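You operate a simulated robot arm through the tools that you are given. There is no shell and no other tool. Be economical: measure what you need, move in short steps, check, and stop when the job is done.

You run a simulated two-armed robot. Do the job below in one go: nothing can be reset, and whatever is moved stays where it is left.

## Task
Push the middle bench drawer shut. Take the green band coil on the top of the drawer bench and put it away on the top of the black bench. Put one of the bearing blocks from the top of the drawer bench on the top of the grey bench. Fetch the orange handled pad and set it in the steel pot. Put the small motor from the top of cell one on top of the small carton there. Open the left bench drawer, fetch the long bolt from the top of cell one and stand it in the inside of the left bench drawer, then shut the drawer. Open the right bench drawer, put the green block in the inside of the right bench drawer and shut the drawer again. Do these in any order. Set down upright: small motor, long bolt.

It is judged by the outcome, as a careful person would: the job done as asked, and still so three seconds after it is handed in. It fails if anything else is knocked over, pushed out of place, dropped, spilled or broken.

## Robot
Two 6-joint arms with two-finger grippers on one trunk, on a base that drives. Base frame: it is fixed to the floor where the robot stands at the start and does not move with it; the origin is under the middle of the robot, x ahead of it, y to its left, z up. Lengths are in m, angles in rad, forces in N, time in s.
The left shoulder is at the start at [0.07, 0.148, 1.243], the right one opposite. With the tool pointing down near the work surface each hand reaches from about 0.42 to 0.6 m from the robot's upright axis, wherever it stands, measured 20 degrees to its own side. Places, roughly: bearing block [1, 0.25, 0.75]; green band coil (4x4x4 cm) [0.8, 0.2, 0.9]; green block [0.25, -2, 0.75]; inside of the left bench drawer [0.3, 0.6, 0.7]; inside of the right bench drawer [1.3, 0.4, 0.7]; left bench drawer [0.3, 0.5, 0.7]; long bolt (3x3x6 cm) [-0.3, -1.8, 0.8]; middle bench drawer [0.7, 0.2, 0.7]; orange handled pad (4x3x6 cm) [0.6, 0.3, 0.9]; right bench drawer [1.2, 0.3, 0.7]; small carton [0, -2, 0.75]; small motor [-0.25, -1.75, 0.75]; steel pot (17x16x14 cm) [1.4, 0.3, 0.9]; top of the black bench [3.5, -6.1, 0.8]; top of the grey bench [2.4, 0, 0.8]. Payload 2.69 kg a hand.
The TCP of each hand is the grasp point between the finger pads, 0.02 m short of the fingertips. In the tool frame z runs along the fingers and y along their closing line. The gripper opens to 0.1 m. The gripper's body begins 0.063 m behind the TCP.
Orientation is told as [roll, pitch, yaw] about the base's x, y, z axes, in that order, counted from this pose: with the fingers straight down and closing along the base's y, the tool's x points along the base's -x, its y along +y and its z along -z.

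## Interface
- The arms move only by the tool servo_tool. It takes "left_commands", "right_commands" or both (then of equal length, played together; a hand with none holds still); each is a list of rows, each an object of numbers (a shift or turn left out is 0, a gripper value left out holds the last): "claw": the finger opening in mm, from 0 to 100; "x", "y", "z": the shift along the tool's x, y, z in mm; "wx", "wy", "wz": the turn, a rotation vector about the tool's x, y, z in rad. In form: [{"claw": .., "x": .., "y": .., "z": .., "wx": .., "wy": .., "wz": ..}, ...]. A call has 1 to 8 rows; each row shifts and turns the commanded pose from where the row before left it, along the tool's axes as they then stand. Rows are played at 5 a second. More than 0.05 m and 0.15 rad between two rows, or a gripper value outside its range, and nothing of the call is played. Where a pose cannot be reached the arm comes as near as it can. A force on the tool above 40 N (or 10 N above the force at the start of the call, whichever is more), or a blocked arm, ends the call early, and 0.2 s more pass. The fingers move at their own pace (about 0.045 m/s each) and stop on an object; they squeeze with about 20 N. The grip force told is the motor's: it shows also when the fingers shut on nothing. Time passes only in rows, and 0.2 s behind the last, so rows that do not move let the fingers close. The reply holds the time, the measured pose of the TCP, the force on the tool along the base axes, the opening and the grip force, in the units named above and with some noise, with the torque about the TCP (base axes, N m) and any sound that the robot's microphone picked up.
- Cameras (640 x 400 px; columns grow to the right, rows downward): "scene" is now at [0.117, 0.0119, 1.4228]; the picture's right is [0.34, -0.94, -0.00], its down [-0.85, -0.31, -0.42] and it looks along [0.40, 0.14, -0.91] (base axes); focal length 232 px, centre (320, 200). "left" rides on the left gripper at [0.07, 0.019, -0.099] in its tool frame; the picture's right is [-0.26, 0.97, 0.00], its down [-0.75, -0.20, -0.63] and it looks along [-0.61, -0.16, 0.78] (tool axes); focal length 230 px, centre (320, 200). "right" rides on the right gripper at [0.07, -0.019, -0.099] in its tool frame; the picture's right is [0.26, 0.97, 0.00], its down [-0.75, 0.20, -0.63] and it looks along [-0.61, 0.16, 0.78] (tool axes); focal length 230 px, centre (320, 200). There is no depth. A picture from a camera that has moved, and an enlarged one, comes with that camera's place and axes in the base frame and with its lens. The place of the scene camera against the robot may be out by one fixed shift of up to 0.025 m in any direction.
- capture(camera): a new picture of that camera. No time passes.
- lift_body(by): slides the trunk up (or, below 0, down) by that many m; the arms and the scene camera ride with it, the base frame stays. It gives what a move gives, with no picture.
- drive_base(legs): drives the robot by 1 to 6 legs, each [ahead, turn to the left] in m and rad, along the robot's own axes; the way and the turn of a leg run together, so that a leg with both is an arc; at most 1.5 m and 3.142 rad a leg. The arms and the cameras ride along, it lands a little off, and it stops where it bumps. It gives what a move gives.
- pan_tilt(pan, tilt): turns the head with the scene camera to pan (to the left, within 1.501 rad either way) and tilt (down, from -0.506 to 1.204), counted from straight ahead of the robot. It gives what a move gives.
- zoom(camera, box): a new picture of the part [left, top, right, bottom] of that camera's present view, enlarged. No time passes.
- sign_off(): hands the job in; it is judged then, once.

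Go step by step. Nothing tells you exact positions but the pictures and the camera data: compare them with the known pose of the tool, close in by small moves and look again before you grip or let go. The budget is 493 turns and 256 pictures, counting those below and the enlarged ones. Unless the task says otherwise, let go and move clear before handing in, and close with one line.

The tools are called by a JSON object that holds its "api" and its "payload". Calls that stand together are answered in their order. servo_tool: Moves the arms, as the interface text tells. Its arguments: {"type":"object","properties":{"left_commands":{"type":"array"},"right_commands":{"type":"array"}},"required":[]} The other tools are called the same way: lift_body (by) slides the trunk up or down; drive_base (legs) drives the base; pan_tilt (pan, tilt) turns the head that bears the scene camera; capture (camera) takes a picture; zoom (camera, box) takes an enlarged picture of a part of a camera's view; sign_off () hands the job in.

At the start:

```text
t: 0.0
left_tcp_pos: [0.2399, 0.2967, 1.181]
left_tool_rot: [0.0, 0.001, 0.0]
left_force: [-0.3, -0.2, -1.1]
left_moment: [0.01, 0.03, 0.04]
left_grip_width: 0.0999
left_finger_force: 0.0
right_tcp_pos: [0.5417, -0.3349, 0.9915]
right_tool_rot: [0.004, -0.004, 3.062]
right_force: [0.4, 1.2, -0.2]
right_moment: [0.02, 0.0, 0.01]
right_grip_width: 0.1001
right_finger_force: 0.1
trunk travel left (down, up): [-0.801, 0.139]
robot x, y, heading: [0.0003, 0.0013, -0.005]
head pan, tilt: [0.347, 1.131]
```

scene: 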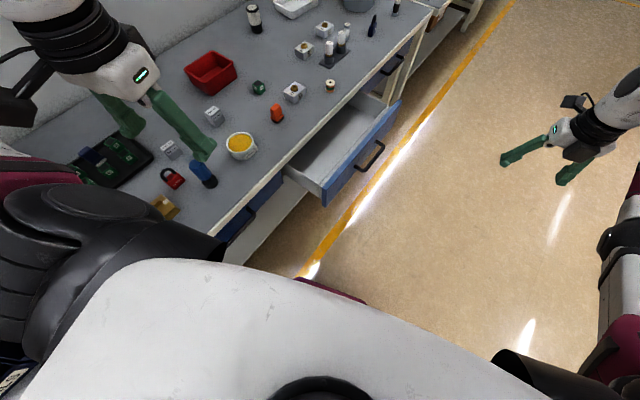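
right: 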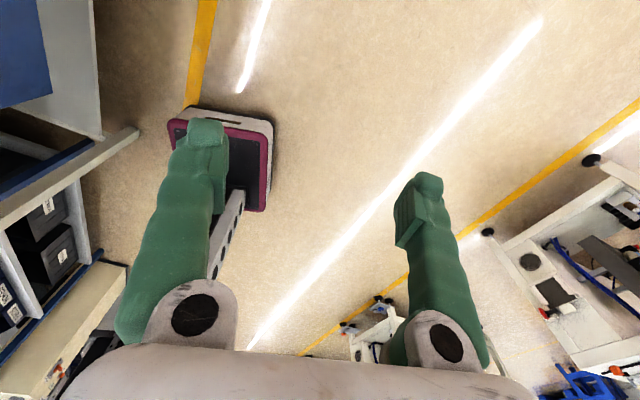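
left: 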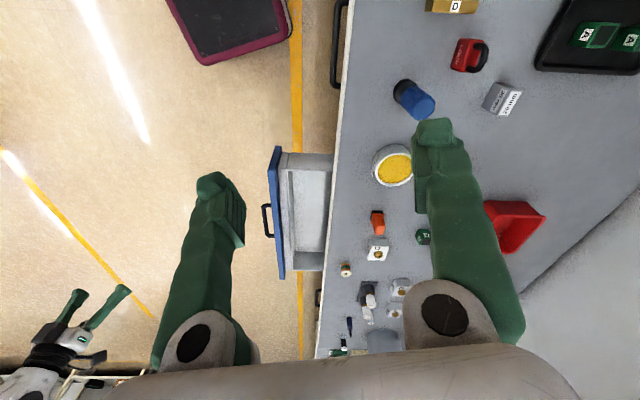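

I see the drawer bench running along the robot's left with the middle drawer open. I'll look closer to identify the parts first.

{"api": "zoom", "payload": {"camera": "scene", "box": [180, 0, 440, 162]}}

{"api": "zoom", "payload": {"camera": "scene", "box": [60, 80, 320, 242]}}

{"api": "pan_tilt", "payload": {"pan": 0.2, "tilt": 0.5}}

{"api": "capture", "payload": {"camera": "scene"}}

{"api": "pan_tilt", "payload": {"pan": -1.4, "tilt": 0.5}}

{"api": "capture", "payload": {"camera": "scene"}}

```text
2.46 times, centred on (310, 81) of scene
camera zoom: at [0.117, 0.0119, 1.4228], right [0.34, -0.94, 0.0], down [-0.85, -0.31, -0.42], along [0.4, 0.14, -0.91], focal length 572 px, centre (345, 493)
```

zoom: 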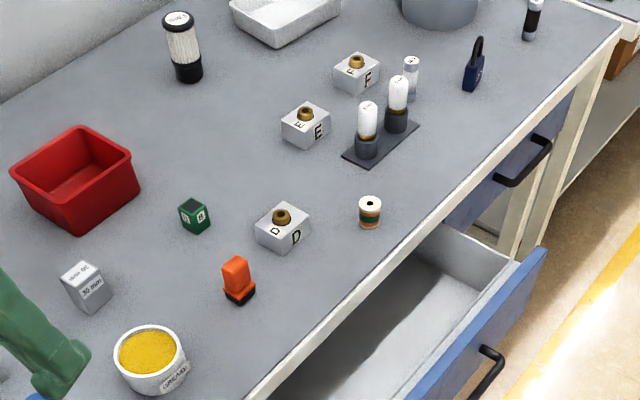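

```text
2.46 times, centred on (190, 161) of scene
camera zoom: at [0.117, 0.0119, 1.4228], right [0.34, -0.94, 0.0], down [-0.85, -0.31, -0.42], along [0.4, 0.14, -0.91], focal length 572 px, centre (640, 296)
```

zoom: 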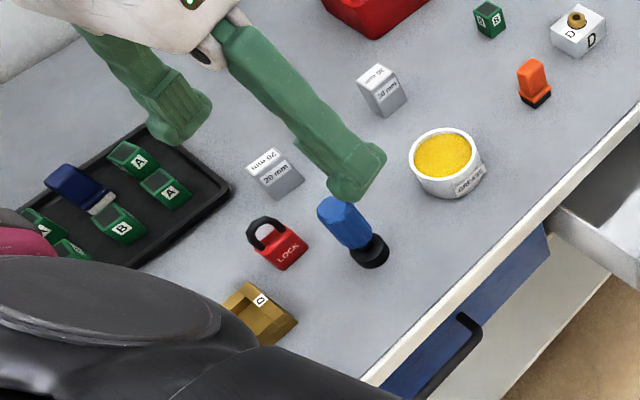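

```text
t: 1.0
left_tcp_pos: [0.2406, 0.2955, 1.1809]
left_tool_rot: [0.0, -0.001, 0.0]
left_force: [0.1, -0.3, -0.3]
left_moment: [-0.02, -0.02, -0.01]
left_grip_width: 0.1001
left_finger_force: 0.1
right_tcp_pos: [0.5411, -0.3358, 0.9916]
right_tool_rot: [0.003, -0.003, 3.061]
right_force: [0.2, -0.6, 0.9]
right_moment: [0.03, -0.02, -0.03]
right_grip_width: 0.1001
right_finger_force: 0.2
trunk travel left (down, up): [-0.801, 0.139]
robot x, y, heading: [-0.0027, 0.0013, 0.0]
head pan, tilt: [0.201, 0.499]
```

```text
250 pictures are left
camera scene: at [0.1488, 0.0094, 1.4724], right [0.2, -0.98, 0.0], down [-0.47, -0.1, -0.88], along [0.86, 0.18, -0.48], focal length 232 px, centre (320, 200)
```

scene: 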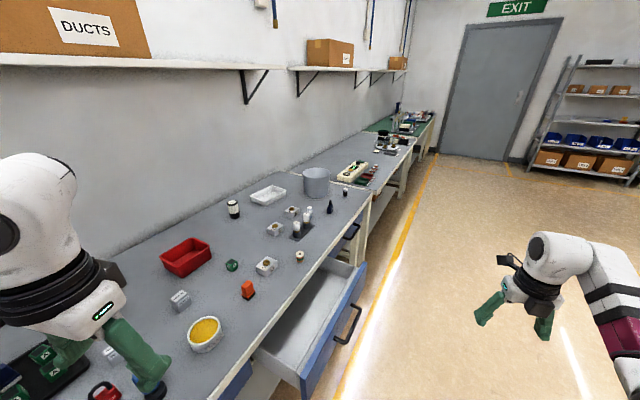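

```text
t: 2.7
left_tcp_pos: [0.24, 0.296, 1.1825]
left_tool_rot: [0.001, 0.002, -0.002]
left_force: [-0.7, 0.9, -0.5]
left_moment: [-0.01, -0.03, 0.02]
left_grip_width: 0.0998
left_finger_force: 0.1
right_tcp_pos: [0.5421, -0.3355, 0.9932]
right_tool_rot: [0.005, -0.002, 3.062]
right_force: [0.2, -0.1, -0.6]
right_moment: [0.02, -0.01, 0.01]
right_grip_width: 0.0999
right_finger_force: 0.1
trunk travel left (down, up): [-0.801, 0.139]
robot x, y, heading: [0.0036, -0.0004, -0.002]
head pan, tilt: [-1.4, 0.499]
```

```text
249 pictures are left
camera scene: at [0.0753, -0.0984, 1.4725], right [-0.99, -0.17, 0.0], down [-0.08, 0.47, -0.88], along [0.15, -0.87, -0.48], focal length 232 px, centre (320, 200)
```

scene: 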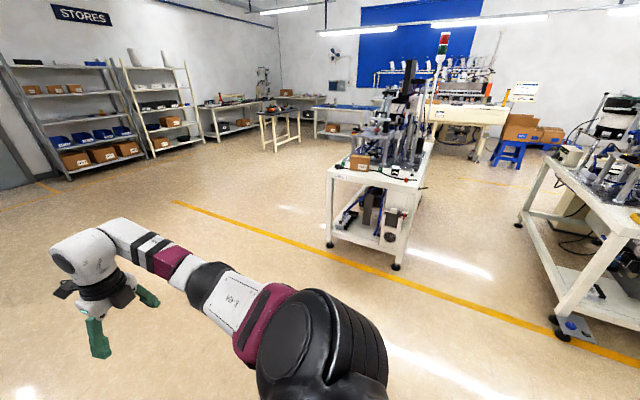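

The pad, the coil (spool with bands), the bearing blocks and the pot are identified on the drawer bench. Next, look at cell one and ahead at the grey bench.

{"api": "zoom", "payload": {"camera": "scene", "box": [310, 120, 450, 210]}}

{"api": "zoom", "payload": {"camera": "scene", "box": [180, 60, 360, 172]}}

{"api": "pan_tilt", "payload": {"pan": 0.0, "tilt": 0.35}}

{"api": "zoom", "payload": {"camera": "scene", "box": [220, 80, 440, 218]}}

{"api": "pan_tilt", "payload": {"pan": 1.0, "tilt": 1.0}}

{"api": "capture", "payload": {"camera": "scene"}}

```text
4.44 times, centred on (380, 165) of scene
camera zoom: at [0.0753, -0.0984, 1.4725], right [-0.99, -0.17, 0.0], down [-0.08, 0.47, -0.88], along [0.15, -0.87, -0.48], focal length 1033 px, centre (53, 356)
```

zoom: 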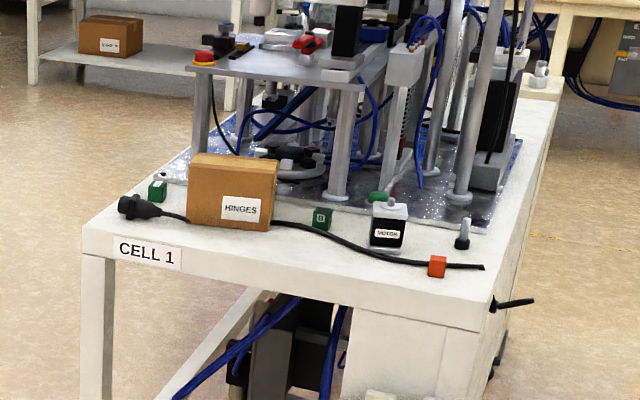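

```text
3.56 times, centred on (270, 116) of scene
camera zoom: at [0.0753, -0.0984, 1.4725], right [-0.99, -0.17, 0.0], down [-0.08, 0.47, -0.88], along [0.15, -0.87, -0.48], focal length 826 px, centre (498, 499)
```

zoom: 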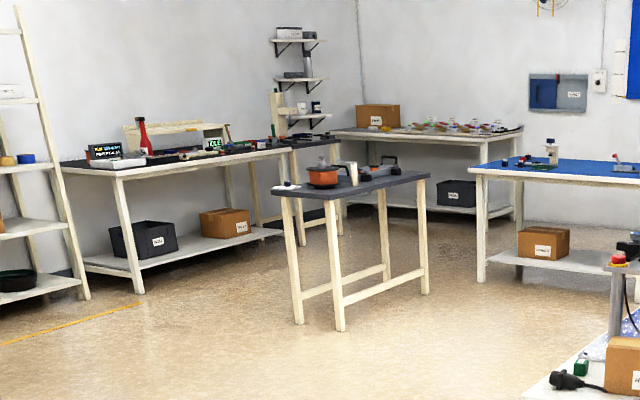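

```text
t: 4.2
left_tcp_pos: [0.2388, 0.2962, 1.1807]
left_tool_rot: [0.0, -0.001, 0.001]
left_force: [-0.2, 0.8, 0.2]
left_moment: [0.01, 0.0, -0.01]
left_grip_width: 0.1001
left_finger_force: 0.1
right_tcp_pos: [0.5425, -0.3352, 0.9926]
right_tool_rot: [0.004, -0.002, 3.06]
right_force: [0.4, 0.2, 0.2]
right_moment: [-0.03, -0.03, -0.02]
right_grip_width: 0.1
right_finger_force: 0.0
trunk travel left (down, up): [-0.801, 0.139]
robot x, y, heading: [0.0042, -0.0007, -0.003]
head pan, tilt: [0.0, 0.351]
```

```text
2.90 times, centred on (330, 149) of scene
camera zoom: at [0.1528, -0.0089, 1.4862], right [0.0, -1.0, 0.0], down [-0.34, 0.0, -0.94], along [0.94, 0.0, -0.34], focal length 674 px, centre (291, 348)
```

zoom: 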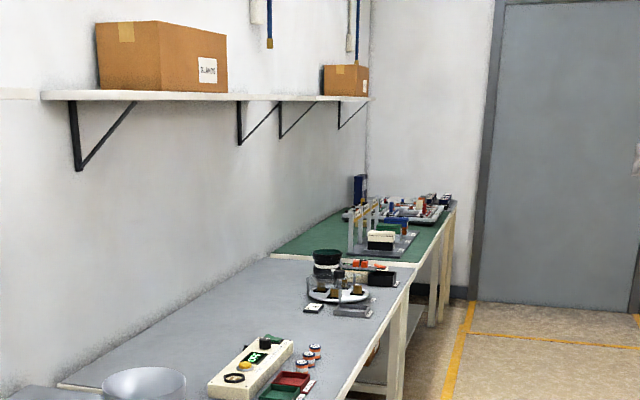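

```text
t: 5.5
left_tcp_pos: [0.2408, 0.2955, 1.1799]
left_tool_rot: [0.0, 0.0, 0.0]
left_force: [-0.3, -1.2, 0.1]
left_moment: [0.0, 0.01, 0.02]
left_grip_width: 0.0998
left_finger_force: 0.1
right_tcp_pos: [0.5419, -0.3354, 0.9908]
right_tool_rot: [0.005, -0.004, 3.062]
right_force: [-0.2, -1.0, -0.2]
right_moment: [-0.01, -0.04, -0.01]
right_grip_width: 0.1
right_finger_force: 0.1
trunk travel left (down, up): [-0.801, 0.139]
robot x, y, heading: [0.0002, -0.003, -0.002]
head pan, tilt: [1.0, 1.0]
```

```text
245 pictures are left
camera scene: at [0.0975, 0.0498, 1.4315], right [0.84, -0.54, 0.0], down [-0.46, -0.71, -0.54], along [0.29, 0.45, -0.84], focal length 232 px, centre (320, 200)
```

scene: 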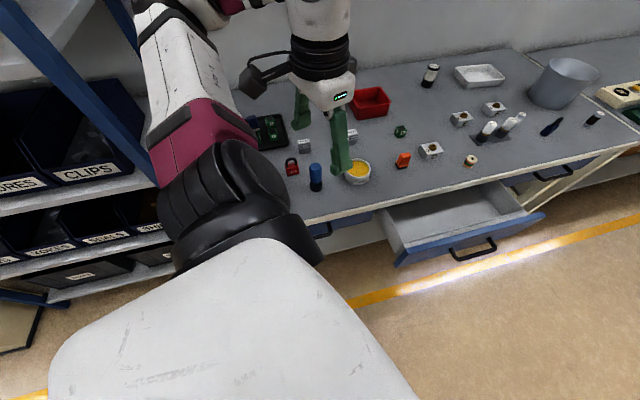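

The layout is clear: the bench edge runs at about −0.295 rad, about 0.38 m from the robot. I'll raise the trunk a little and drive back from the bench to face it in front of the middle drawer.

{"api": "lift_body", "payload": {"by": 0.1}}

{"api": "drive_base", "payload": {"legs": [[0, -0.56], [0.64, 0], [0, 1.0]]}}

{"api": "pan_tilt", "payload": {"pan": 0.2, "tilt": 1.0}}

{"api": "capture", "payload": {"camera": "scene"}}

```text
t: 6.8
left_tcp_pos: [0.2397, 0.2969, 1.2809]
left_tool_rot: [-0.001, -0.002, 0.0]
left_force: [0.3, 0.2, 0.1]
left_moment: [0.01, 0.0, -0.03]
left_grip_width: 0.0999
left_finger_force: 0.1
right_tcp_pos: [0.5415, -0.3353, 1.0934]
right_tool_rot: [0.004, -0.002, 3.061]
right_force: [0.5, 0.0, 0.8]
right_moment: [-0.01, -0.01, -0.02]
right_grip_width: 0.0999
right_finger_force: 0.1
trunk travel left (down, up): [-0.901, 0.039]
robot x, y, heading: [0.0028, 0.0008, -0.005]
head pan, tilt: [1.0, 1.0]
```

```text
t: 7.8
left_tcp_pos: [0.2581, 0.2804, 1.2789]
left_tool_rot: [-0.003, -0.001, -0.072]
left_force: [0.1, 0.1, -0.3]
left_moment: [-0.01, 0.0, -0.02]
left_grip_width: 0.0997
left_finger_force: 0.1
right_tcp_pos: [0.5172, -0.3687, 1.0942]
right_tool_rot: [0.004, 0.001, 2.995]
right_force: [0.4, -0.1, -0.2]
right_moment: [0.0, 0.01, -0.02]
right_grip_width: 0.1
right_finger_force: 0.0
trunk travel left (down, up): [-0.901, 0.039]
robot x, y, heading: [-0.0021, -0.0041, -0.063]
head pan, tilt: [1.0, 1.0]
stopped in leg 1: the robot was blocked; the commanded pose is now the measured one
```

```text
t: 8.9
left_tcp_pos: [0.2606, 0.2778, 1.2808]
left_tool_rot: [0.001, -0.001, -0.073]
left_force: [-0.1, -0.3, 0.4]
left_moment: [0.0, -0.03, 0.0]
left_grip_width: 0.1
left_finger_force: 0.1
right_tcp_pos: [0.5184, -0.3717, 1.0924]
right_tool_rot: [0.001, -0.001, 2.994]
right_force: [-0.3, -0.1, -1.0]
right_moment: [-0.01, -0.02, -0.01]
right_grip_width: 0.1004
right_finger_force: 0.0
trunk travel left (down, up): [-0.901, 0.039]
robot x, y, heading: [-0.0041, -0.0029, -0.062]
head pan, tilt: [0.201, 1.0]
```

```text
244 pictures are left
camera scene: at [0.1291, -0.0019, 1.5314], right [0.14, -0.99, 0.0], down [-0.83, -0.12, -0.54], along [0.53, 0.07, -0.84], focal length 232 px, centre (320, 200)
```

scene: 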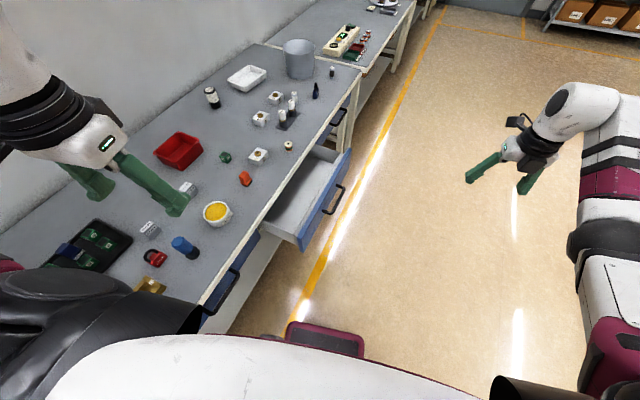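

The base bumped something as it turned. I'll look left and down to see what it was.

{"api": "pan_tilt", "payload": {"pan": 1.5, "tilt": 1.2}}

{"api": "capture", "payload": {"camera": "scene"}}

{"api": "capture", "payload": {"camera": "left"}}

```text
t: 10.4
left_tcp_pos: [0.2597, 0.2782, 1.2807]
left_tool_rot: [0.002, 0.0, -0.072]
left_force: [-0.5, -0.3, 0.7]
left_moment: [0.03, -0.03, 0.01]
left_grip_width: 0.1001
left_finger_force: 0.0
right_tcp_pos: [0.5174, -0.3714, 1.093]
right_tool_rot: [0.001, -0.001, 2.993]
right_force: [-0.5, 0.0, 0.0]
right_moment: [-0.01, 0.02, -0.01]
right_grip_width: 0.1001
right_finger_force: 0.1
trunk travel left (down, up): [-0.901, 0.039]
robot x, y, heading: [-0.0021, 0.0044, -0.065]
head pan, tilt: [1.499, 1.201]
```

```text
243 pictures are left
camera scene: at [0.0673, 0.0436, 1.5188], right [0.99, -0.13, 0.0], down [-0.13, -0.92, -0.36], along [0.05, 0.36, -0.93], focal length 232 px, centre (320, 200)
```

scene: 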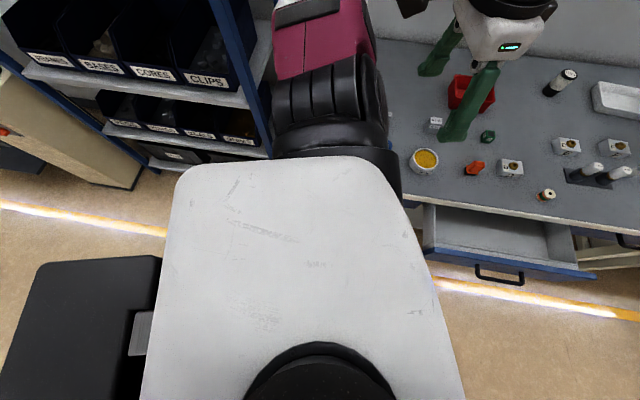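

```text
242 pictures are left
camera left: at [0.1915, 0.3017, 1.3806], right [0.33, 0.94, 0.0], down [0.73, -0.25, 0.63], along [0.59, -0.21, -0.78], focal length 230 px, centre (320, 200)
```

left: 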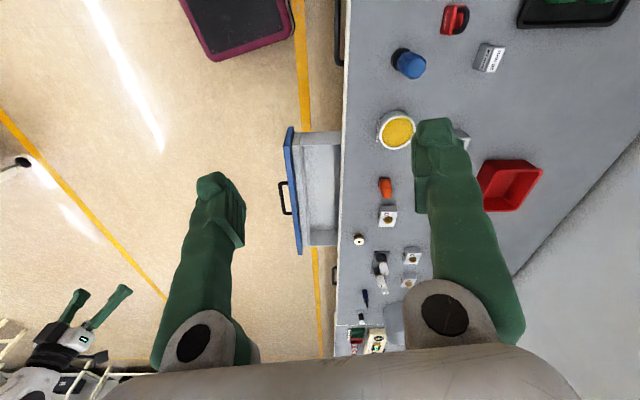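

The picture doesn't show what blocks the turn. I'll look further behind on both sides.

{"api": "pan_tilt", "payload": {"pan": 1.5, "tilt": 0.75}}

{"api": "capture", "payload": {"camera": "scene"}}

{"api": "pan_tilt", "payload": {"pan": -1.5, "tilt": 0.9}}

{"api": "capture", "payload": {"camera": "scene"}}

```text
t: 11.3
left_tcp_pos: [0.26, 0.2779, 1.2809]
left_tool_rot: [-0.001, 0.0, -0.074]
left_force: [0.4, 0.0, 0.2]
left_moment: [-0.02, 0.01, 0.02]
left_grip_width: 0.0999
left_finger_force: 0.1
right_tcp_pos: [0.5184, -0.3723, 1.0923]
right_tool_rot: [0.002, -0.002, 2.994]
right_force: [-0.3, -0.3, -0.5]
right_moment: [-0.03, -0.03, 0.01]
right_grip_width: 0.1
right_finger_force: 0.0
trunk travel left (down, up): [-0.901, 0.039]
robot x, y, heading: [-0.0021, 0.0025, -0.065]
head pan, tilt: [1.499, 0.75]
```

```text
241 pictures are left
camera scene: at [0.0708, 0.0701, 1.5505], right [0.99, -0.13, 0.0], down [-0.09, -0.68, -0.73], along [0.1, 0.72, -0.68], focal length 232 px, centre (320, 200)
```

scene: 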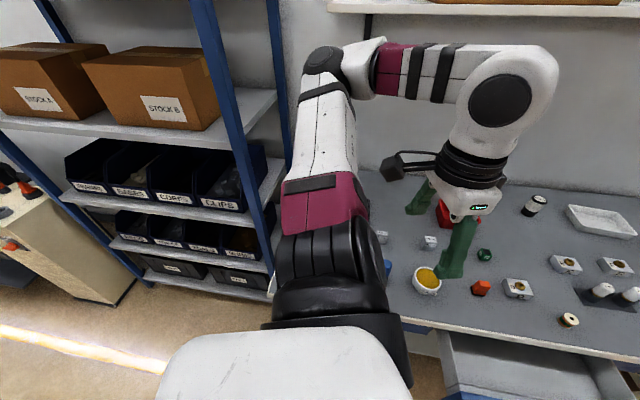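

```text
t: 13.9
left_tcp_pos: [0.2609, 0.2775, 1.2808]
left_tool_rot: [0.001, 0.0, -0.075]
left_force: [0.4, 0.6, -0.2]
left_moment: [0.0, 0.0, -0.05]
left_grip_width: 0.0999
left_finger_force: 0.2
right_tcp_pos: [0.5184, -0.3707, 1.0928]
right_tool_rot: [0.001, -0.002, 2.992]
right_force: [0.7, -0.1, 0.6]
right_moment: [0.01, 0.03, -0.03]
right_grip_width: 0.0999
right_finger_force: 0.1
trunk travel left (down, up): [-0.901, 0.039]
robot x, y, heading: [-0.0008, 0.0016, -0.062]
head pan, tilt: [-1.499, 0.901]
```

```text
240 pictures are left
camera scene: at [0.0604, -0.0874, 1.5387], right [-1.0, -0.01, 0.0], down [-0.01, 0.78, -0.62], along [0.01, -0.62, -0.78], focal length 232 px, centre (320, 200)
```

scene: 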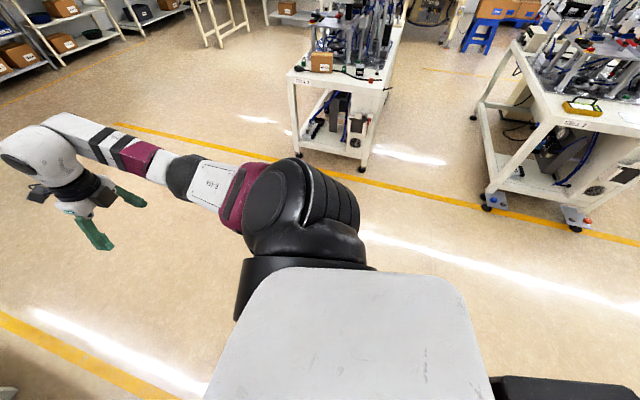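

A low black object sits behind the robot, so I'll ease forward a little and try the turn again.

{"api": "drive_base", "payload": {"legs": [[0.08, 0.0]]}}

{"api": "drive_base", "payload": {"legs": [[0.0, -0.15]]}}

```text
t: 14.9
left_tcp_pos: [0.3407, 0.264, 1.2822]
left_tool_rot: [0.002, -0.008, -0.081]
left_force: [1.5, -0.8, -0.6]
left_moment: [-0.01, 0.18, 0.0]
left_grip_width: 0.1001
left_finger_force: 0.1
right_tcp_pos: [0.5918, -0.3802, 1.0925]
right_tool_rot: [0.003, 0.001, 2.991]
right_force: [2.2, -1.1, -0.9]
right_moment: [0.12, 0.16, 0.0]
right_grip_width: 0.0999
right_finger_force: 0.0
trunk travel left (down, up): [-0.901, 0.039]
robot x, y, heading: [0.0804, -0.0044, -0.063]
head pan, tilt: [-1.499, 0.901]
```

```text
t: 16.3
left_tcp_pos: [0.3704, 0.224, 1.2834]
left_tool_rot: [0.005, -0.015, -0.231]
left_force: [-0.8, -0.2, -0.1]
left_moment: [0.05, -0.01, 0.0]
left_grip_width: 0.1002
left_finger_force: 0.1
right_tcp_pos: [0.5232, -0.4522, 1.0954]
right_tool_rot: [0.004, 0.007, 2.841]
right_force: [-1.0, -1.0, -0.2]
right_moment: [0.04, 0.02, 0.01]
right_grip_width: 0.1001
right_finger_force: 0.1
trunk travel left (down, up): [-0.901, 0.039]
robot x, y, heading: [0.0811, -0.0019, -0.215]
head pan, tilt: [-1.499, 0.901]
stopped in leg 1: the robot was blocked; the commanded pose is now the measured one
```

The turn moved further this time, so the rear is the obstacle. I'll go forward more, then turn.

{"api": "drive_base", "payload": {"legs": [[0.15, 0.0], [0, -0.35], [0.4, 0]]}}

```text
t: 18.2
left_tcp_pos: [0.5307, 0.1751, 1.2834]
left_tool_rot: [0.0, -0.022, -0.298]
left_force: [-0.6, 0.6, 1.0]
left_moment: [-0.03, -0.01, 0.01]
left_grip_width: 0.1003
left_finger_force: 0.1
right_tcp_pos: [0.6384, -0.5082, 1.0994]
right_tool_rot: [0.007, 0.011, 2.773]
right_force: [-0.4, 0.6, -0.1]
right_moment: [-0.04, 0.02, -0.01]
right_grip_width: 0.1001
right_finger_force: 0.1
trunk travel left (down, up): [-0.901, 0.039]
robot x, y, heading: [0.2259, -0.0344, -0.279]
head pan, tilt: [-1.499, 0.901]
stopped in leg 2: the robot was blocked; the commanded pose is now the measured one
```

Blocked again at the same sort of turn, so I'll check both sides before trying anything else.

{"api": "capture", "payload": {"camera": "right"}}

{"api": "capture", "payload": {"camera": "left"}}

{"api": "pan_tilt", "payload": {"pan": 1.5, "tilt": 1.0}}

{"api": "capture", "payload": {"camera": "scene"}}

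```text
239 pictures are left
camera right: at [0.7102, -0.516, 1.1984], right [-0.11, -0.99, 0.01], down [-0.78, 0.09, 0.62], along [-0.62, 0.06, -0.78], focal length 230 px, centre (320, 200)
```

right: 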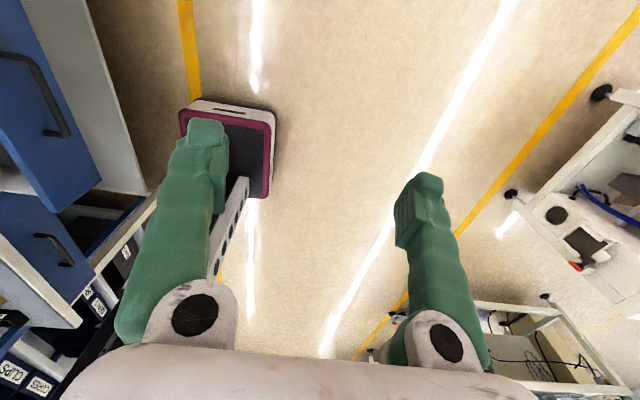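

```text
238 pictures are left
camera left: at [0.4683, 0.2148, 1.3809], right [0.53, 0.85, 0.01], down [0.64, -0.41, 0.65], along [0.55, -0.34, -0.76], focal length 230 px, centre (320, 200)
```

left: 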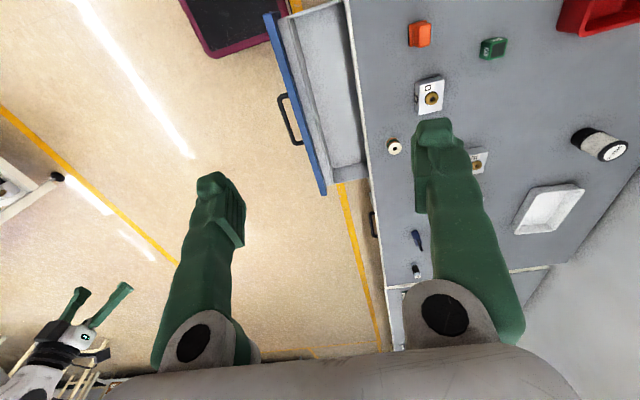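

```text
t: 20.8
left_tcp_pos: [0.531, 0.1715, 1.2842]
left_tool_rot: [0.003, -0.022, -0.301]
left_force: [-0.6, -0.4, 0.7]
left_moment: [0.03, 0.0, -0.03]
left_grip_width: 0.0998
left_finger_force: 0.1
right_tcp_pos: [0.6393, -0.5113, 1.0962]
right_tool_rot: [0.002, 0.007, 2.772]
right_force: [-0.5, 0.3, 0.0]
right_moment: [-0.01, -0.01, 0.01]
right_grip_width: 0.0999
right_finger_force: 0.0
trunk travel left (down, up): [-0.901, 0.039]
robot x, y, heading: [0.2307, -0.038, -0.282]
head pan, tilt: [1.499, 1.0]
```

```text
237 pictures are left
camera scene: at [0.3094, 0.0046, 1.5314], right [0.94, -0.35, 0.0], down [-0.29, -0.79, -0.54], along [0.19, 0.51, -0.84], focal length 232 px, centre (320, 200)
```

scene: 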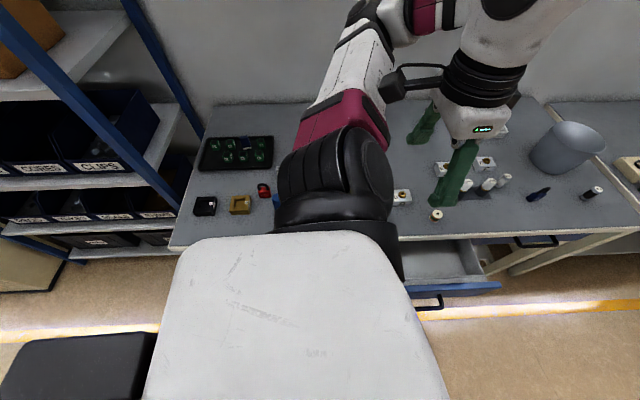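

I still can't see a contact, so I'll test a small left turn to learn more.

{"api": "drive_base", "payload": {"legs": [[0.0, 0.1]]}}

{"api": "drive_base", "payload": {"legs": [[0.0, -0.1]]}}

```text
t: 21.8
left_tcp_pos: [0.5134, 0.1916, 1.2833]
left_tool_rot: [0.009, -0.017, -0.225]
left_force: [0.0, -1.4, 0.0]
left_moment: [-0.03, -0.03, 0.01]
left_grip_width: 0.1001
left_finger_force: 0.0
right_tcp_pos: [0.6734, -0.4815, 1.0973]
right_tool_rot: [0.003, 0.008, 2.85]
right_force: [-0.1, -0.1, -0.3]
right_moment: [0.03, -0.02, -0.02]
right_grip_width: 0.1002
right_finger_force: 0.1
trunk travel left (down, up): [-0.901, 0.039]
robot x, y, heading: [0.2278, -0.0373, -0.21]
head pan, tilt: [1.499, 1.0]
stopped in leg 1: the robot was blocked; the commanded pose is now the measured one
```

```text
t: 22.7
left_tcp_pos: [0.5313, 0.1798, 1.2822]
left_tool_rot: [0.001, -0.022, -0.294]
left_force: [0.1, 0.7, -0.3]
left_moment: [-0.03, -0.01, -0.01]
left_grip_width: 0.1001
left_finger_force: 0.1
right_tcp_pos: [0.6443, -0.5054, 1.0983]
right_tool_rot: [0.009, 0.01, 2.784]
right_force: [0.0, 0.7, 1.0]
right_moment: [-0.04, 0.05, 0.03]
right_grip_width: 0.0999
right_finger_force: 0.1
trunk travel left (down, up): [-0.901, 0.039]
robot x, y, heading: [0.2297, -0.0366, -0.271]
head pan, tilt: [1.499, 1.0]
stopped in leg 1: the robot was blocked; the commanded pose is now the measured one
```

Turns are blocked both ways after about 0.07 rad, so this looks like a lag limit and not a bump. I'll test with the trunk lowered again.

{"api": "lift_body", "payload": {"by": -0.1}}

{"api": "drive_base", "payload": {"legs": [[0.0, -0.2]]}}

```text
t: 24.0
left_tcp_pos: [0.5304, 0.1761, 1.1822]
left_tool_rot: [0.004, -0.018, -0.294]
left_force: [0.4, -0.1, -1.2]
left_moment: [0.0, 0.02, -0.02]
left_grip_width: 0.1002
left_finger_force: 0.1
right_tcp_pos: [0.642, -0.5077, 0.9969]
right_tool_rot: [0.003, 0.009, 2.784]
right_force: [-0.5, -0.6, 0.5]
right_moment: [0.0, -0.02, 0.04]
right_grip_width: 0.0999
right_finger_force: 0.1
trunk travel left (down, up): [-0.801, 0.139]
robot x, y, heading: [0.2241, -0.0372, -0.27]
head pan, tilt: [1.499, 1.0]
```

```text
t: 25.4
left_tcp_pos: [0.5664, 0.1108, 1.1825]
left_tool_rot: [0.003, -0.023, -0.491]
left_force: [-0.3, -0.2, -0.1]
left_moment: [0.01, -0.03, -0.01]
left_grip_width: 0.0999
left_finger_force: 0.1
right_tcp_pos: [0.544, -0.5802, 0.996]
right_tool_rot: [0.001, 0.009, 2.586]
right_force: [-0.1, -0.3, 1.0]
right_moment: [0.01, -0.05, 0.01]
right_grip_width: 0.1004
right_finger_force: 0.1
trunk travel left (down, up): [-0.801, 0.139]
robot x, y, heading: [0.2271, -0.0393, -0.474]
head pan, tilt: [1.499, 1.0]
stopped in leg 1: the robot was blocked; the commanded pose is now the measured one
```

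The turn completed this time, so I'll move to roughly s=0.68, 0.57 m out from the bench edge.

{"api": "drive_base", "payload": {"legs": [[0.0, -0.25]]}}

{"api": "drive_base", "payload": {"legs": [[0.5, 0.0]]}}

{"api": "drive_base", "payload": {"legs": [[0.0, 0.5]]}}

{"api": "drive_base", "payload": {"legs": [[0.0, 0.5]]}}

```text
t: 26.4
left_tcp_pos: [0.5793, 0.0865, 1.1805]
left_tool_rot: [-0.001, -0.026, -0.571]
left_force: [0.5, 0.2, 0.6]
left_moment: [-0.01, 0.04, 0.01]
left_grip_width: 0.1002
left_finger_force: 0.0
right_tcp_pos: [0.5018, -0.6012, 0.9982]
right_tool_rot: [0.004, 0.011, 2.508]
right_force: [0.0, 0.4, 0.3]
right_moment: [0.03, 0.05, -0.02]
right_grip_width: 0.0997
right_finger_force: 0.1
trunk travel left (down, up): [-0.801, 0.139]
robot x, y, heading: [0.2259, -0.0334, -0.547]
head pan, tilt: [1.499, 1.0]
stopped in leg 1: the robot was blocked; the commanded pose is now the measured one
```

```text
t: 29.3
left_tcp_pos: [0.9998, -0.1696, 1.1834]
left_tool_rot: [0.002, -0.03, -0.569]
left_force: [-0.1, 0.6, -0.2]
left_moment: [-0.01, 0.01, 0.01]
left_grip_width: 0.1
left_finger_force: 0.1
right_tcp_pos: [0.9267, -0.8571, 0.9976]
right_tool_rot: [0.002, 0.011, 2.513]
right_force: [0.2, 0.4, 0.0]
right_moment: [-0.02, 0.01, -0.02]
right_grip_width: 0.0998
right_finger_force: 0.1
trunk travel left (down, up): [-0.801, 0.139]
robot x, y, heading: [0.6503, -0.2923, -0.539]
head pan, tilt: [1.499, 1.0]
```

```text
t: 30.3
left_tcp_pos: [0.987, -0.1387, 1.1836]
left_tool_rot: [0.014, -0.023, -0.47]
left_force: [0.0, -0.5, 0.0]
left_moment: [-0.01, -0.02, 0.02]
left_grip_width: 0.1
left_finger_force: 0.1
right_tcp_pos: [0.9753, -0.8317, 0.9976]
right_tool_rot: [0.002, 0.012, 2.603]
right_force: [-0.6, 0.6, 0.7]
right_moment: [0.0, -0.04, 0.04]
right_grip_width: 0.0999
right_finger_force: 0.1
trunk travel left (down, up): [-0.801, 0.139]
robot x, y, heading: [0.6517, -0.2977, -0.459]
head pan, tilt: [1.499, 1.0]
stopped in leg 1: the robot was blocked; the commanded pose is now the measured one
```

```text
t: 32.4
left_tcp_pos: [0.8705, 0.0058, 1.1825]
left_tool_rot: [0.012, -0.024, 0.034]
left_force: [-0.8, -1.4, 0.2]
left_moment: [0.0, -0.01, -0.01]
left_grip_width: 0.1
left_finger_force: 0.1
right_tcp_pos: [1.198, -0.6042, 0.9979]
right_tool_rot: [0.004, 0.009, 3.11]
right_force: [0.1, -0.9, 0.4]
right_moment: [0.02, 0.01, -0.03]
right_grip_width: 0.0999
right_finger_force: 0.0
trunk travel left (down, up): [-0.801, 0.139]
robot x, y, heading: [0.6518, -0.2968, 0.056]
head pan, tilt: [1.499, 1.0]
stopped in leg 1: the robot was blocked; the commanded pose is now the measured one
```

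Driving works but trips on the arm's awkward folded pose. I'll put the left arm into a more relaxed pose in front.

{"api": "servo_tool", "payload": {"left_commands": [{"x": -26, "y": -12, "z": 16}, {"x": -26, "y": -12, "z": 16}, {"x": -26, "y": -12, "z": 16}, {"x": -26, "y": -12, "z": 16}, {"x": -26, "y": -12, "z": 16}, {"x": -26, "y": -12, "z": 16}, {"x": -26, "y": -12, "z": 16}, {"x": -26, "y": -12, "z": 16}]}}

{"api": "drive_base", "payload": {"legs": [[0.0, 0.6]]}}

```text
t: 34.2
left_tcp_pos: [0.9771, 0.0561, 1.0277]
left_tool_rot: [0.007, -0.027, 0.036]
left_force: [0.0, 1.1, -0.1]
left_moment: [0.0, -0.01, 0.02]
left_grip_width: 0.0996
left_finger_force: 0.1
left hand out of reach, approached as far as the arm can: row 1, 2, 3, 4, 5, 6, 7, 8
right_tcp_pos: [1.1974, -0.6048, 0.9963]
right_tool_rot: [0.005, 0.01, 3.11]
right_force: [0.9, -0.8, 0.7]
right_moment: [0.01, -0.01, 0.01]
right_grip_width: 0.1
right_finger_force: 0.1
trunk travel left (down, up): [-0.801, 0.139]
robot x, y, heading: [0.6535, -0.2974, 0.056]
head pan, tilt: [1.499, 1.0]
```

```text
t: 36.2
left_tcp_pos: [0.726, 0.1764, 1.028]
left_tool_rot: [0.008, -0.026, 0.629]
left_force: [0.4, 0.1, 0.4]
left_moment: [-0.01, -0.02, 0.02]
left_grip_width: 0.0997
left_finger_force: 0.2
right_tcp_pos: [1.2784, -0.2479, 0.9964]
right_tool_rot: [0.004, 0.009, -2.58]
right_force: [-0.3, -0.1, -0.1]
right_moment: [-0.02, 0.02, 0.0]
right_grip_width: 0.1
right_finger_force: 0.2
trunk travel left (down, up): [-0.801, 0.139]
robot x, y, heading: [0.6524, -0.297, 0.649]
head pan, tilt: [1.499, 1.0]
```

Driving is smooth now. I'll turn the rest of the way to face the bench.

{"api": "lift_body", "payload": {"by": 0.05}}

{"api": "drive_base", "payload": {"legs": [[0.0, 0.627], [-0.1, 0]]}}

{"api": "pan_tilt", "payload": {"pan": 0.0, "tilt": 0.95}}

{"api": "capture", "payload": {"camera": "scene"}}

{"api": "capture", "payload": {"camera": "right"}}

{"api": "capture", "payload": {"camera": "left"}}

```text
t: 37.1
left_tcp_pos: [0.7252, 0.1781, 1.0791]
left_tool_rot: [0.008, -0.028, 0.627]
left_force: [-0.8, 0.3, -0.3]
left_moment: [0.01, 0.03, -0.02]
left_grip_width: 0.1
left_finger_force: 0.1
right_tcp_pos: [1.2783, -0.2469, 1.0461]
right_tool_rot: [0.006, 0.008, -2.579]
right_force: [-0.7, 0.0, 0.0]
right_moment: [-0.01, -0.02, -0.01]
right_grip_width: 0.1002
right_finger_force: 0.1
trunk travel left (down, up): [-0.851, 0.089]
robot x, y, heading: [0.65, -0.2932, 0.646]
head pan, tilt: [1.499, 1.0]
```

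```text
t: 40.0
left_tcp_pos: [0.4076, 0.0426, 1.076]
left_tool_rot: [0.007, -0.019, 1.255]
left_force: [0.8, 0.4, -0.4]
left_moment: [-0.03, 0.01, -0.05]
left_grip_width: 0.1
left_finger_force: 0.1
right_tcp_pos: [1.1067, 0.0222, 1.0438]
right_tool_rot: [0.007, 0.001, -1.955]
right_force: [0.5, -0.4, -0.7]
right_moment: [-0.05, 0.0, 0.02]
right_grip_width: 0.0998
right_finger_force: 0.1
trunk travel left (down, up): [-0.851, 0.089]
robot x, y, heading: [0.6215, -0.389, 1.274]
head pan, tilt: [1.499, 1.0]
```

```text
t: 41.6
left_tcp_pos: [0.4059, 0.0358, 1.0797]
left_tool_rot: [0.006, -0.028, 1.253]
left_force: [1.0, 0.7, 0.2]
left_moment: [0.0, 0.01, -0.04]
left_grip_width: 0.1001
left_finger_force: 0.0
right_tcp_pos: [1.1023, 0.0149, 1.0471]
right_tool_rot: [0.005, 0.01, -1.953]
right_force: [-0.1, -1.3, -0.1]
right_moment: [-0.01, -0.01, 0.0]
right_grip_width: 0.1001
right_finger_force: 0.0
trunk travel left (down, up): [-0.851, 0.089]
robot x, y, heading: [0.6242, -0.3902, 1.27]
head pan, tilt: [0.0, 0.949]
```

```text
236 pictures are left
camera scene: at [0.6687, -0.2813, 1.4851], right [0.96, -0.29, 0.0], down [-0.24, -0.78, -0.58], along [0.17, 0.56, -0.81], focal length 232 px, centre (320, 200)
```

scene: 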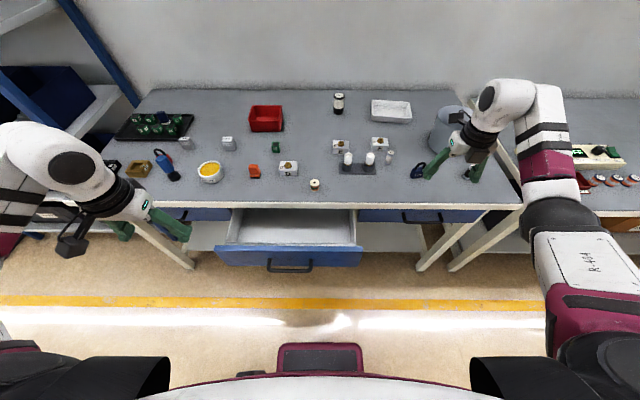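

```text
235 pictures are left
camera right: at [1.111, 0.085, 1.1471], right [0.99, -0.12, 0.01], down [-0.1, -0.78, 0.62], along [-0.07, -0.62, -0.78], focal length 230 px, centre (320, 200)
```

right: 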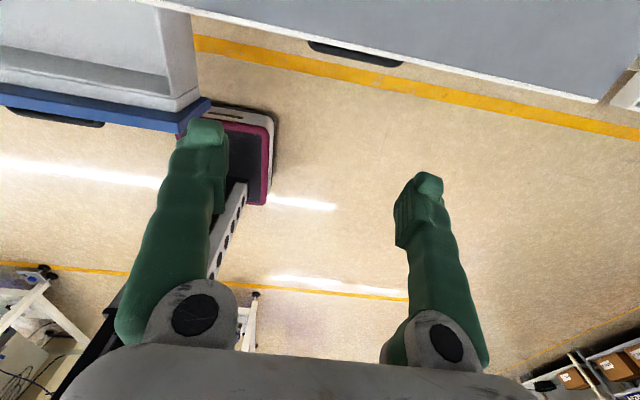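

```text
234 pictures are left
camera left: at [0.3656, -0.0281, 1.1767], right [-0.84, 0.55, 0.01], down [0.42, 0.63, 0.65], along [0.35, 0.55, -0.76], focal length 230 px, centre (320, 200)
```

left: 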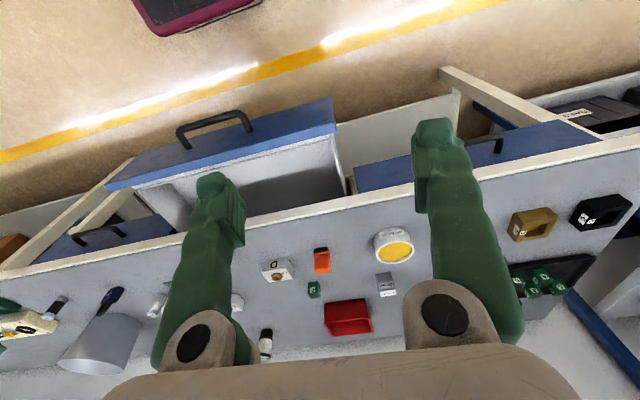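

I'm square to the bench about 0.58 m from its edge, with every part in view. The left hand's yaw looks near a joint limit, so I'll rotate it to mirror the right hand.

{"api": "servo_tool", "payload": {"left_commands": [{"wz": 0.15}, {"wz": 0.15}, {"wz": 0.15}, {"wz": 0.15}, {"wz": 0.15}, {"wz": 0.15}, {"wz": 0.15}, {"wz": 0.15}]}}

{"api": "servo_tool", "payload": {"left_commands": [{"wz": 0.15}, {"wz": 0.15}, {"wz": 0.15}, {"wz": 0.15}, {"wz": 0.15}, {"wz": 0.15}, {"wz": 0.15}, {"wz": 0.15}]}}

{"api": "servo_tool", "payload": {"left_commands": [{"wz": 0.15}, {"wz": 0.15}, {"wz": 0.15}, {"wz": 0.15}, {"wz": 0.06}]}}

```text
t: 43.4
left_tcp_pos: [0.4323, -0.097, 1.1692]
left_tool_rot: [0.025, -0.024, 0.144]
left_force: [-0.8, -0.4, -0.1]
left_moment: [-0.03, -0.01, 0.0]
left_grip_width: 0.1003
left_finger_force: 0.1
left hand out of reach, approached as far as the arm can: row 3, 4, 5, 6, 7, 8
right_tcp_pos: [1.1033, 0.0155, 1.0461]
right_tool_rot: [0.002, 0.009, -1.956]
right_force: [0.5, -0.1, 0.4]
right_moment: [0.01, 0.01, 0.0]
right_grip_width: 0.1
right_finger_force: 0.1
trunk travel left (down, up): [-0.851, 0.089]
robot x, y, heading: [0.6235, -0.3911, 1.273]
head pan, tilt: [0.0, 0.949]
```

```text
t: 43.9
left_tcp_pos: [0.433, -0.1104, 1.2166]
left_tool_rot: [0.052, -0.035, 0.015]
left_force: [1.8, 9.4, 4.7]
left_moment: [-1.06, 0.26, -0.17]
left_grip_width: 0.0999
left_finger_force: 0.1
left hand out of reach, approached as far as the arm can: row 1, 2
right_tcp_pos: [1.1045, 0.0147, 1.0468]
right_tool_rot: [0.003, 0.01, -1.955]
right_force: [0.6, -0.1, -0.7]
right_moment: [0.04, -0.01, 0.06]
right_grip_width: 0.0998
right_finger_force: 0.0
trunk travel left (down, up): [-0.851, 0.089]
robot x, y, heading: [0.6189, -0.3895, 1.275]
head pan, tilt: [0.0, 0.949]
stopped in row 2 (left hand): the force on the tool passed its limit at 103 N (the readings are from after the stop); the commanded pose is now the measured one
```

```text
t: 44.2
left_tcp_pos: [0.4356, -0.1089, 1.2187]
left_tool_rot: [0.069, -0.044, 0.004]
left_force: [-0.4, 12.3, 3.0]
left_moment: [-1.22, 0.07, -0.32]
left_grip_width: 0.1
left_finger_force: 0.1
left hand out of reach, approached as far as the arm can: row 1
right_tcp_pos: [1.1026, 0.0151, 1.0467]
right_tool_rot: [0.005, 0.01, -1.954]
right_force: [0.0, -1.4, 0.7]
right_moment: [0.01, -0.01, -0.01]
right_grip_width: 0.0999
right_finger_force: 0.1
trunk travel left (down, up): [-0.851, 0.089]
robot x, y, heading: [0.6232, -0.393, 1.274]
head pan, tilt: [0.0, 0.949]
stopped in row 1 (left hand): the force on the tool passed its limit at 88 N (the readings are from after the stop); the commanded pose is now the measured one
```

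That direction drove the hand back against the robot's own body, so I'll reverse the rotation.

{"api": "servo_tool", "payload": {"left_commands": [{"wz": -0.15, "x": -10}, {"wz": -0.15, "x": -10}, {"wz": -0.15}, {"wz": -0.15}, {"wz": -0.15}, {"wz": -0.15}, {"wz": -0.15}, {"wz": -0.15}]}}

{"api": "capture", "payload": {"camera": "scene"}}

```text
t: 44.5
left_tcp_pos: [0.4349, -0.106, 1.219]
left_tool_rot: [0.073, -0.046, 0.046]
left_force: [2.1, 2.0, -0.9]
left_moment: [-0.15, 0.17, 0.05]
left_grip_width: 0.1001
left_finger_force: 0.2
left hand out of reach, approached as far as the arm can: row 1
right_tcp_pos: [1.103, 0.0149, 1.0464]
right_tool_rot: [0.006, 0.01, -1.956]
right_force: [-0.1, -0.1, -0.1]
right_moment: [-0.01, 0.02, -0.01]
right_grip_width: 0.1001
right_finger_force: 0.1
trunk travel left (down, up): [-0.851, 0.089]
robot x, y, heading: [0.6251, -0.3868, 1.275]
head pan, tilt: [0.0, 0.949]
stopped in row 1 (left hand): the force on the tool passed its limit at 56 N (the readings are from after the stop); the commanded pose is now the measured one
```

```text
233 pictures are left
camera scene: at [0.6693, -0.2812, 1.485], right [0.96, -0.29, 0.0], down [-0.24, -0.78, -0.58], along [0.17, 0.56, -0.81], focal length 232 px, centre (320, 200)
```

scene: 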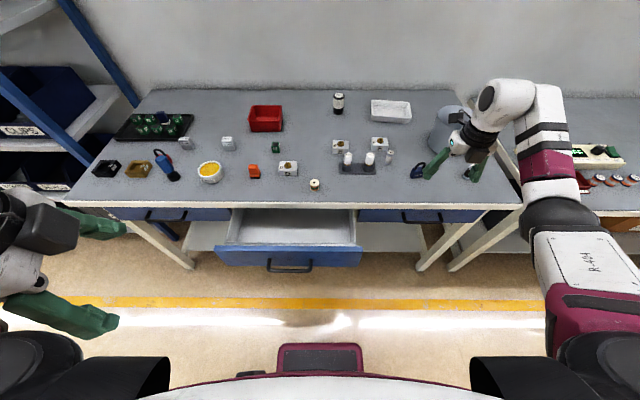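

{"api": "servo_tool", "payload": {"left_commands": [{"x": -8, "y": 27}, {"x": -8, "y": 27}, {"x": -8, "y": 27, "wz": -0.1}, {"x": -6, "y": 20, "wz": -0.15}, {"wz": -0.15}, {"wz": -0.15}, {"wz": -0.15}, {"wz": -0.15}]}}

```text
t: 46.3
left_tcp_pos: [0.4325, -0.0646, 1.2146]
left_tool_rot: [0.02, -0.088, 0.8]
left_force: [1.0, 2.0, 0.4]
left_moment: [-0.21, 0.11, -0.14]
left_grip_width: 0.1001
left_finger_force: 0.1
left hand out of reach, approached as far as the arm can: row 1, 2, 3, 4
right_tcp_pos: [1.1021, 0.0144, 1.0472]
right_tool_rot: [0.005, 0.01, -1.955]
right_force: [0.4, 1.1, 1.0]
right_moment: [0.0, 0.02, 0.02]
right_grip_width: 0.1
right_finger_force: 0.1
trunk travel left (down, up): [-0.851, 0.089]
robot x, y, heading: [0.6244, -0.3856, 1.274]
head pan, tilt: [0.0, 0.949]
stopped in row 8 (left hand): the force on the tool passed its limit at 58 N (the readings are from after the stop); the commanded pose is now the measured one
```

{"api": "servo_tool", "payload": {"left_commands": [{"x": -22, "y": 11}, {"x": -22, "y": 11}, {"x": -22, "y": 11}, {"x": -22, "y": 11}]}}

{"api": "capture", "payload": {"camera": "scene"}}

```text
t: 47.3
left_tcp_pos: [0.4085, 0.008, 1.2068]
left_tool_rot: [0.018, -0.089, 0.799]
left_force: [-0.8, 0.4, -0.3]
left_moment: [-0.02, 0.01, 0.04]
left_grip_width: 0.0999
left_finger_force: 0.0
left hand out of reach, approached as far as the arm can: row 1, 2, 3, 4
right_tcp_pos: [1.1021, 0.0162, 1.0464]
right_tool_rot: [0.005, 0.011, -1.957]
right_force: [0.3, 0.4, 0.4]
right_moment: [0.0, -0.02, 0.01]
right_grip_width: 0.1
right_finger_force: 0.0
trunk travel left (down, up): [-0.851, 0.089]
robot x, y, heading: [0.6235, -0.3899, 1.272]
head pan, tilt: [0.0, 0.949]
```

```text
232 pictures are left
camera scene: at [0.6685, -0.2801, 1.485], right [0.96, -0.29, 0.0], down [-0.24, -0.78, -0.58], along [0.17, 0.56, -0.81], focal length 232 px, centre (320, 200)
```

scene: 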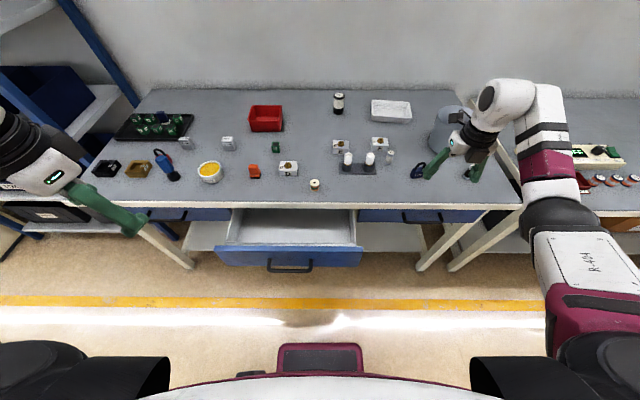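

Clear of contact now. I'll rotate the other way.

{"api": "servo_tool", "payload": {"left_commands": [{"wz": -0.15}, {"wz": -0.15}, {"wz": -0.15}, {"wz": -0.15}, {"wz": -0.15}, {"wz": -0.15}, {"wz": -0.15}, {"wz": -0.15}]}}

{"api": "servo_tool", "payload": {"left_commands": [{"wz": -0.15}, {"wz": -0.15}, {"wz": -0.15}, {"wz": -0.15}, {"wz": -0.15}, {"wz": -0.15}, {"wz": -0.15}, {"wz": -0.15}]}}

{"api": "capture", "payload": {"camera": "scene"}}

```text
t: 49.1
left_tcp_pos: [0.407, 0.0059, 1.2073]
left_tool_rot: [-0.074, -0.049, 2.007]
left_force: [-0.8, -0.2, -1.1]
left_moment: [-0.03, 0.02, 0.02]
left_grip_width: 0.1
left_finger_force: 0.1
right_tcp_pos: [1.1022, 0.0147, 1.0474]
right_tool_rot: [0.004, 0.011, -1.956]
right_force: [-0.5, -0.2, 0.3]
right_moment: [0.04, -0.02, 0.01]
right_grip_width: 0.1
right_finger_force: 0.1
trunk travel left (down, up): [-0.851, 0.089]
robot x, y, heading: [0.6216, -0.389, 1.273]
head pan, tilt: [0.0, 0.949]
```

```text
t: 50.9
left_tcp_pos: [0.4069, 0.0049, 1.2082]
left_tool_rot: [-0.074, 0.051, -3.082]
left_force: [0.4, -0.2, 0.2]
left_moment: [0.0, -0.01, 0.01]
left_grip_width: 0.1
left_finger_force: 0.1
right_tcp_pos: [1.1015, 0.0141, 1.0476]
right_tool_rot: [0.006, 0.012, -1.955]
right_force: [0.5, -0.1, 0.9]
right_moment: [-0.01, 0.0, -0.02]
right_grip_width: 0.0998
right_finger_force: 0.0
trunk travel left (down, up): [-0.851, 0.089]
robot x, y, heading: [0.6249, -0.3887, 1.27]
head pan, tilt: [0.0, 0.949]
```

```text
231 pictures are left
camera scene: at [0.6689, -0.2809, 1.485], right [0.96, -0.29, 0.0], down [-0.24, -0.78, -0.58], along [0.17, 0.56, -0.81], focal length 232 px, centre (320, 200)
```

scene: 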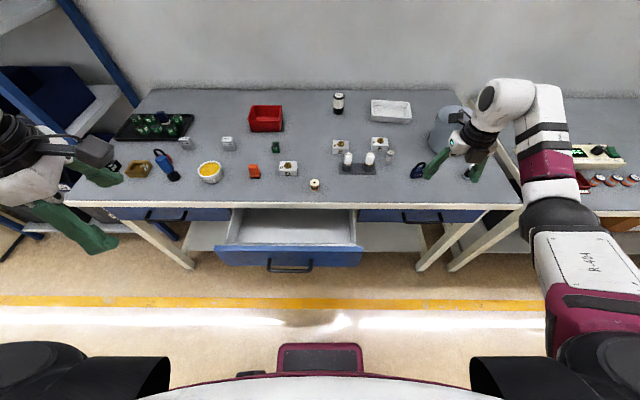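

{"api": "servo_tool", "payload": {"left_commands": [{"wz": -0.15}, {"wz": -0.15}, {"wz": -0.15}, {"wz": -0.15}, {"wz": -0.15}, {"wz": -0.15}, {"wz": -0.15}, {"wz": -0.15}]}}

```text
t: 52.7
left_tcp_pos: [0.4075, 0.0046, 1.2072]
left_tool_rot: [0.022, 0.085, -1.881]
left_force: [1.2, 0.3, 0.2]
left_moment: [-0.01, 0.0, 0.0]
left_grip_width: 0.1002
left_finger_force: 0.1
right_tcp_pos: [1.1034, 0.0158, 1.0473]
right_tool_rot: [0.003, 0.01, -1.954]
right_force: [-0.4, -0.1, 0.1]
right_moment: [-0.02, 0.01, 0.01]
right_grip_width: 0.0998
right_finger_force: 0.0
trunk travel left (down, up): [-0.851, 0.089]
robot x, y, heading: [0.6273, -0.3885, 1.271]
head pan, tilt: [0.0, 0.949]
```

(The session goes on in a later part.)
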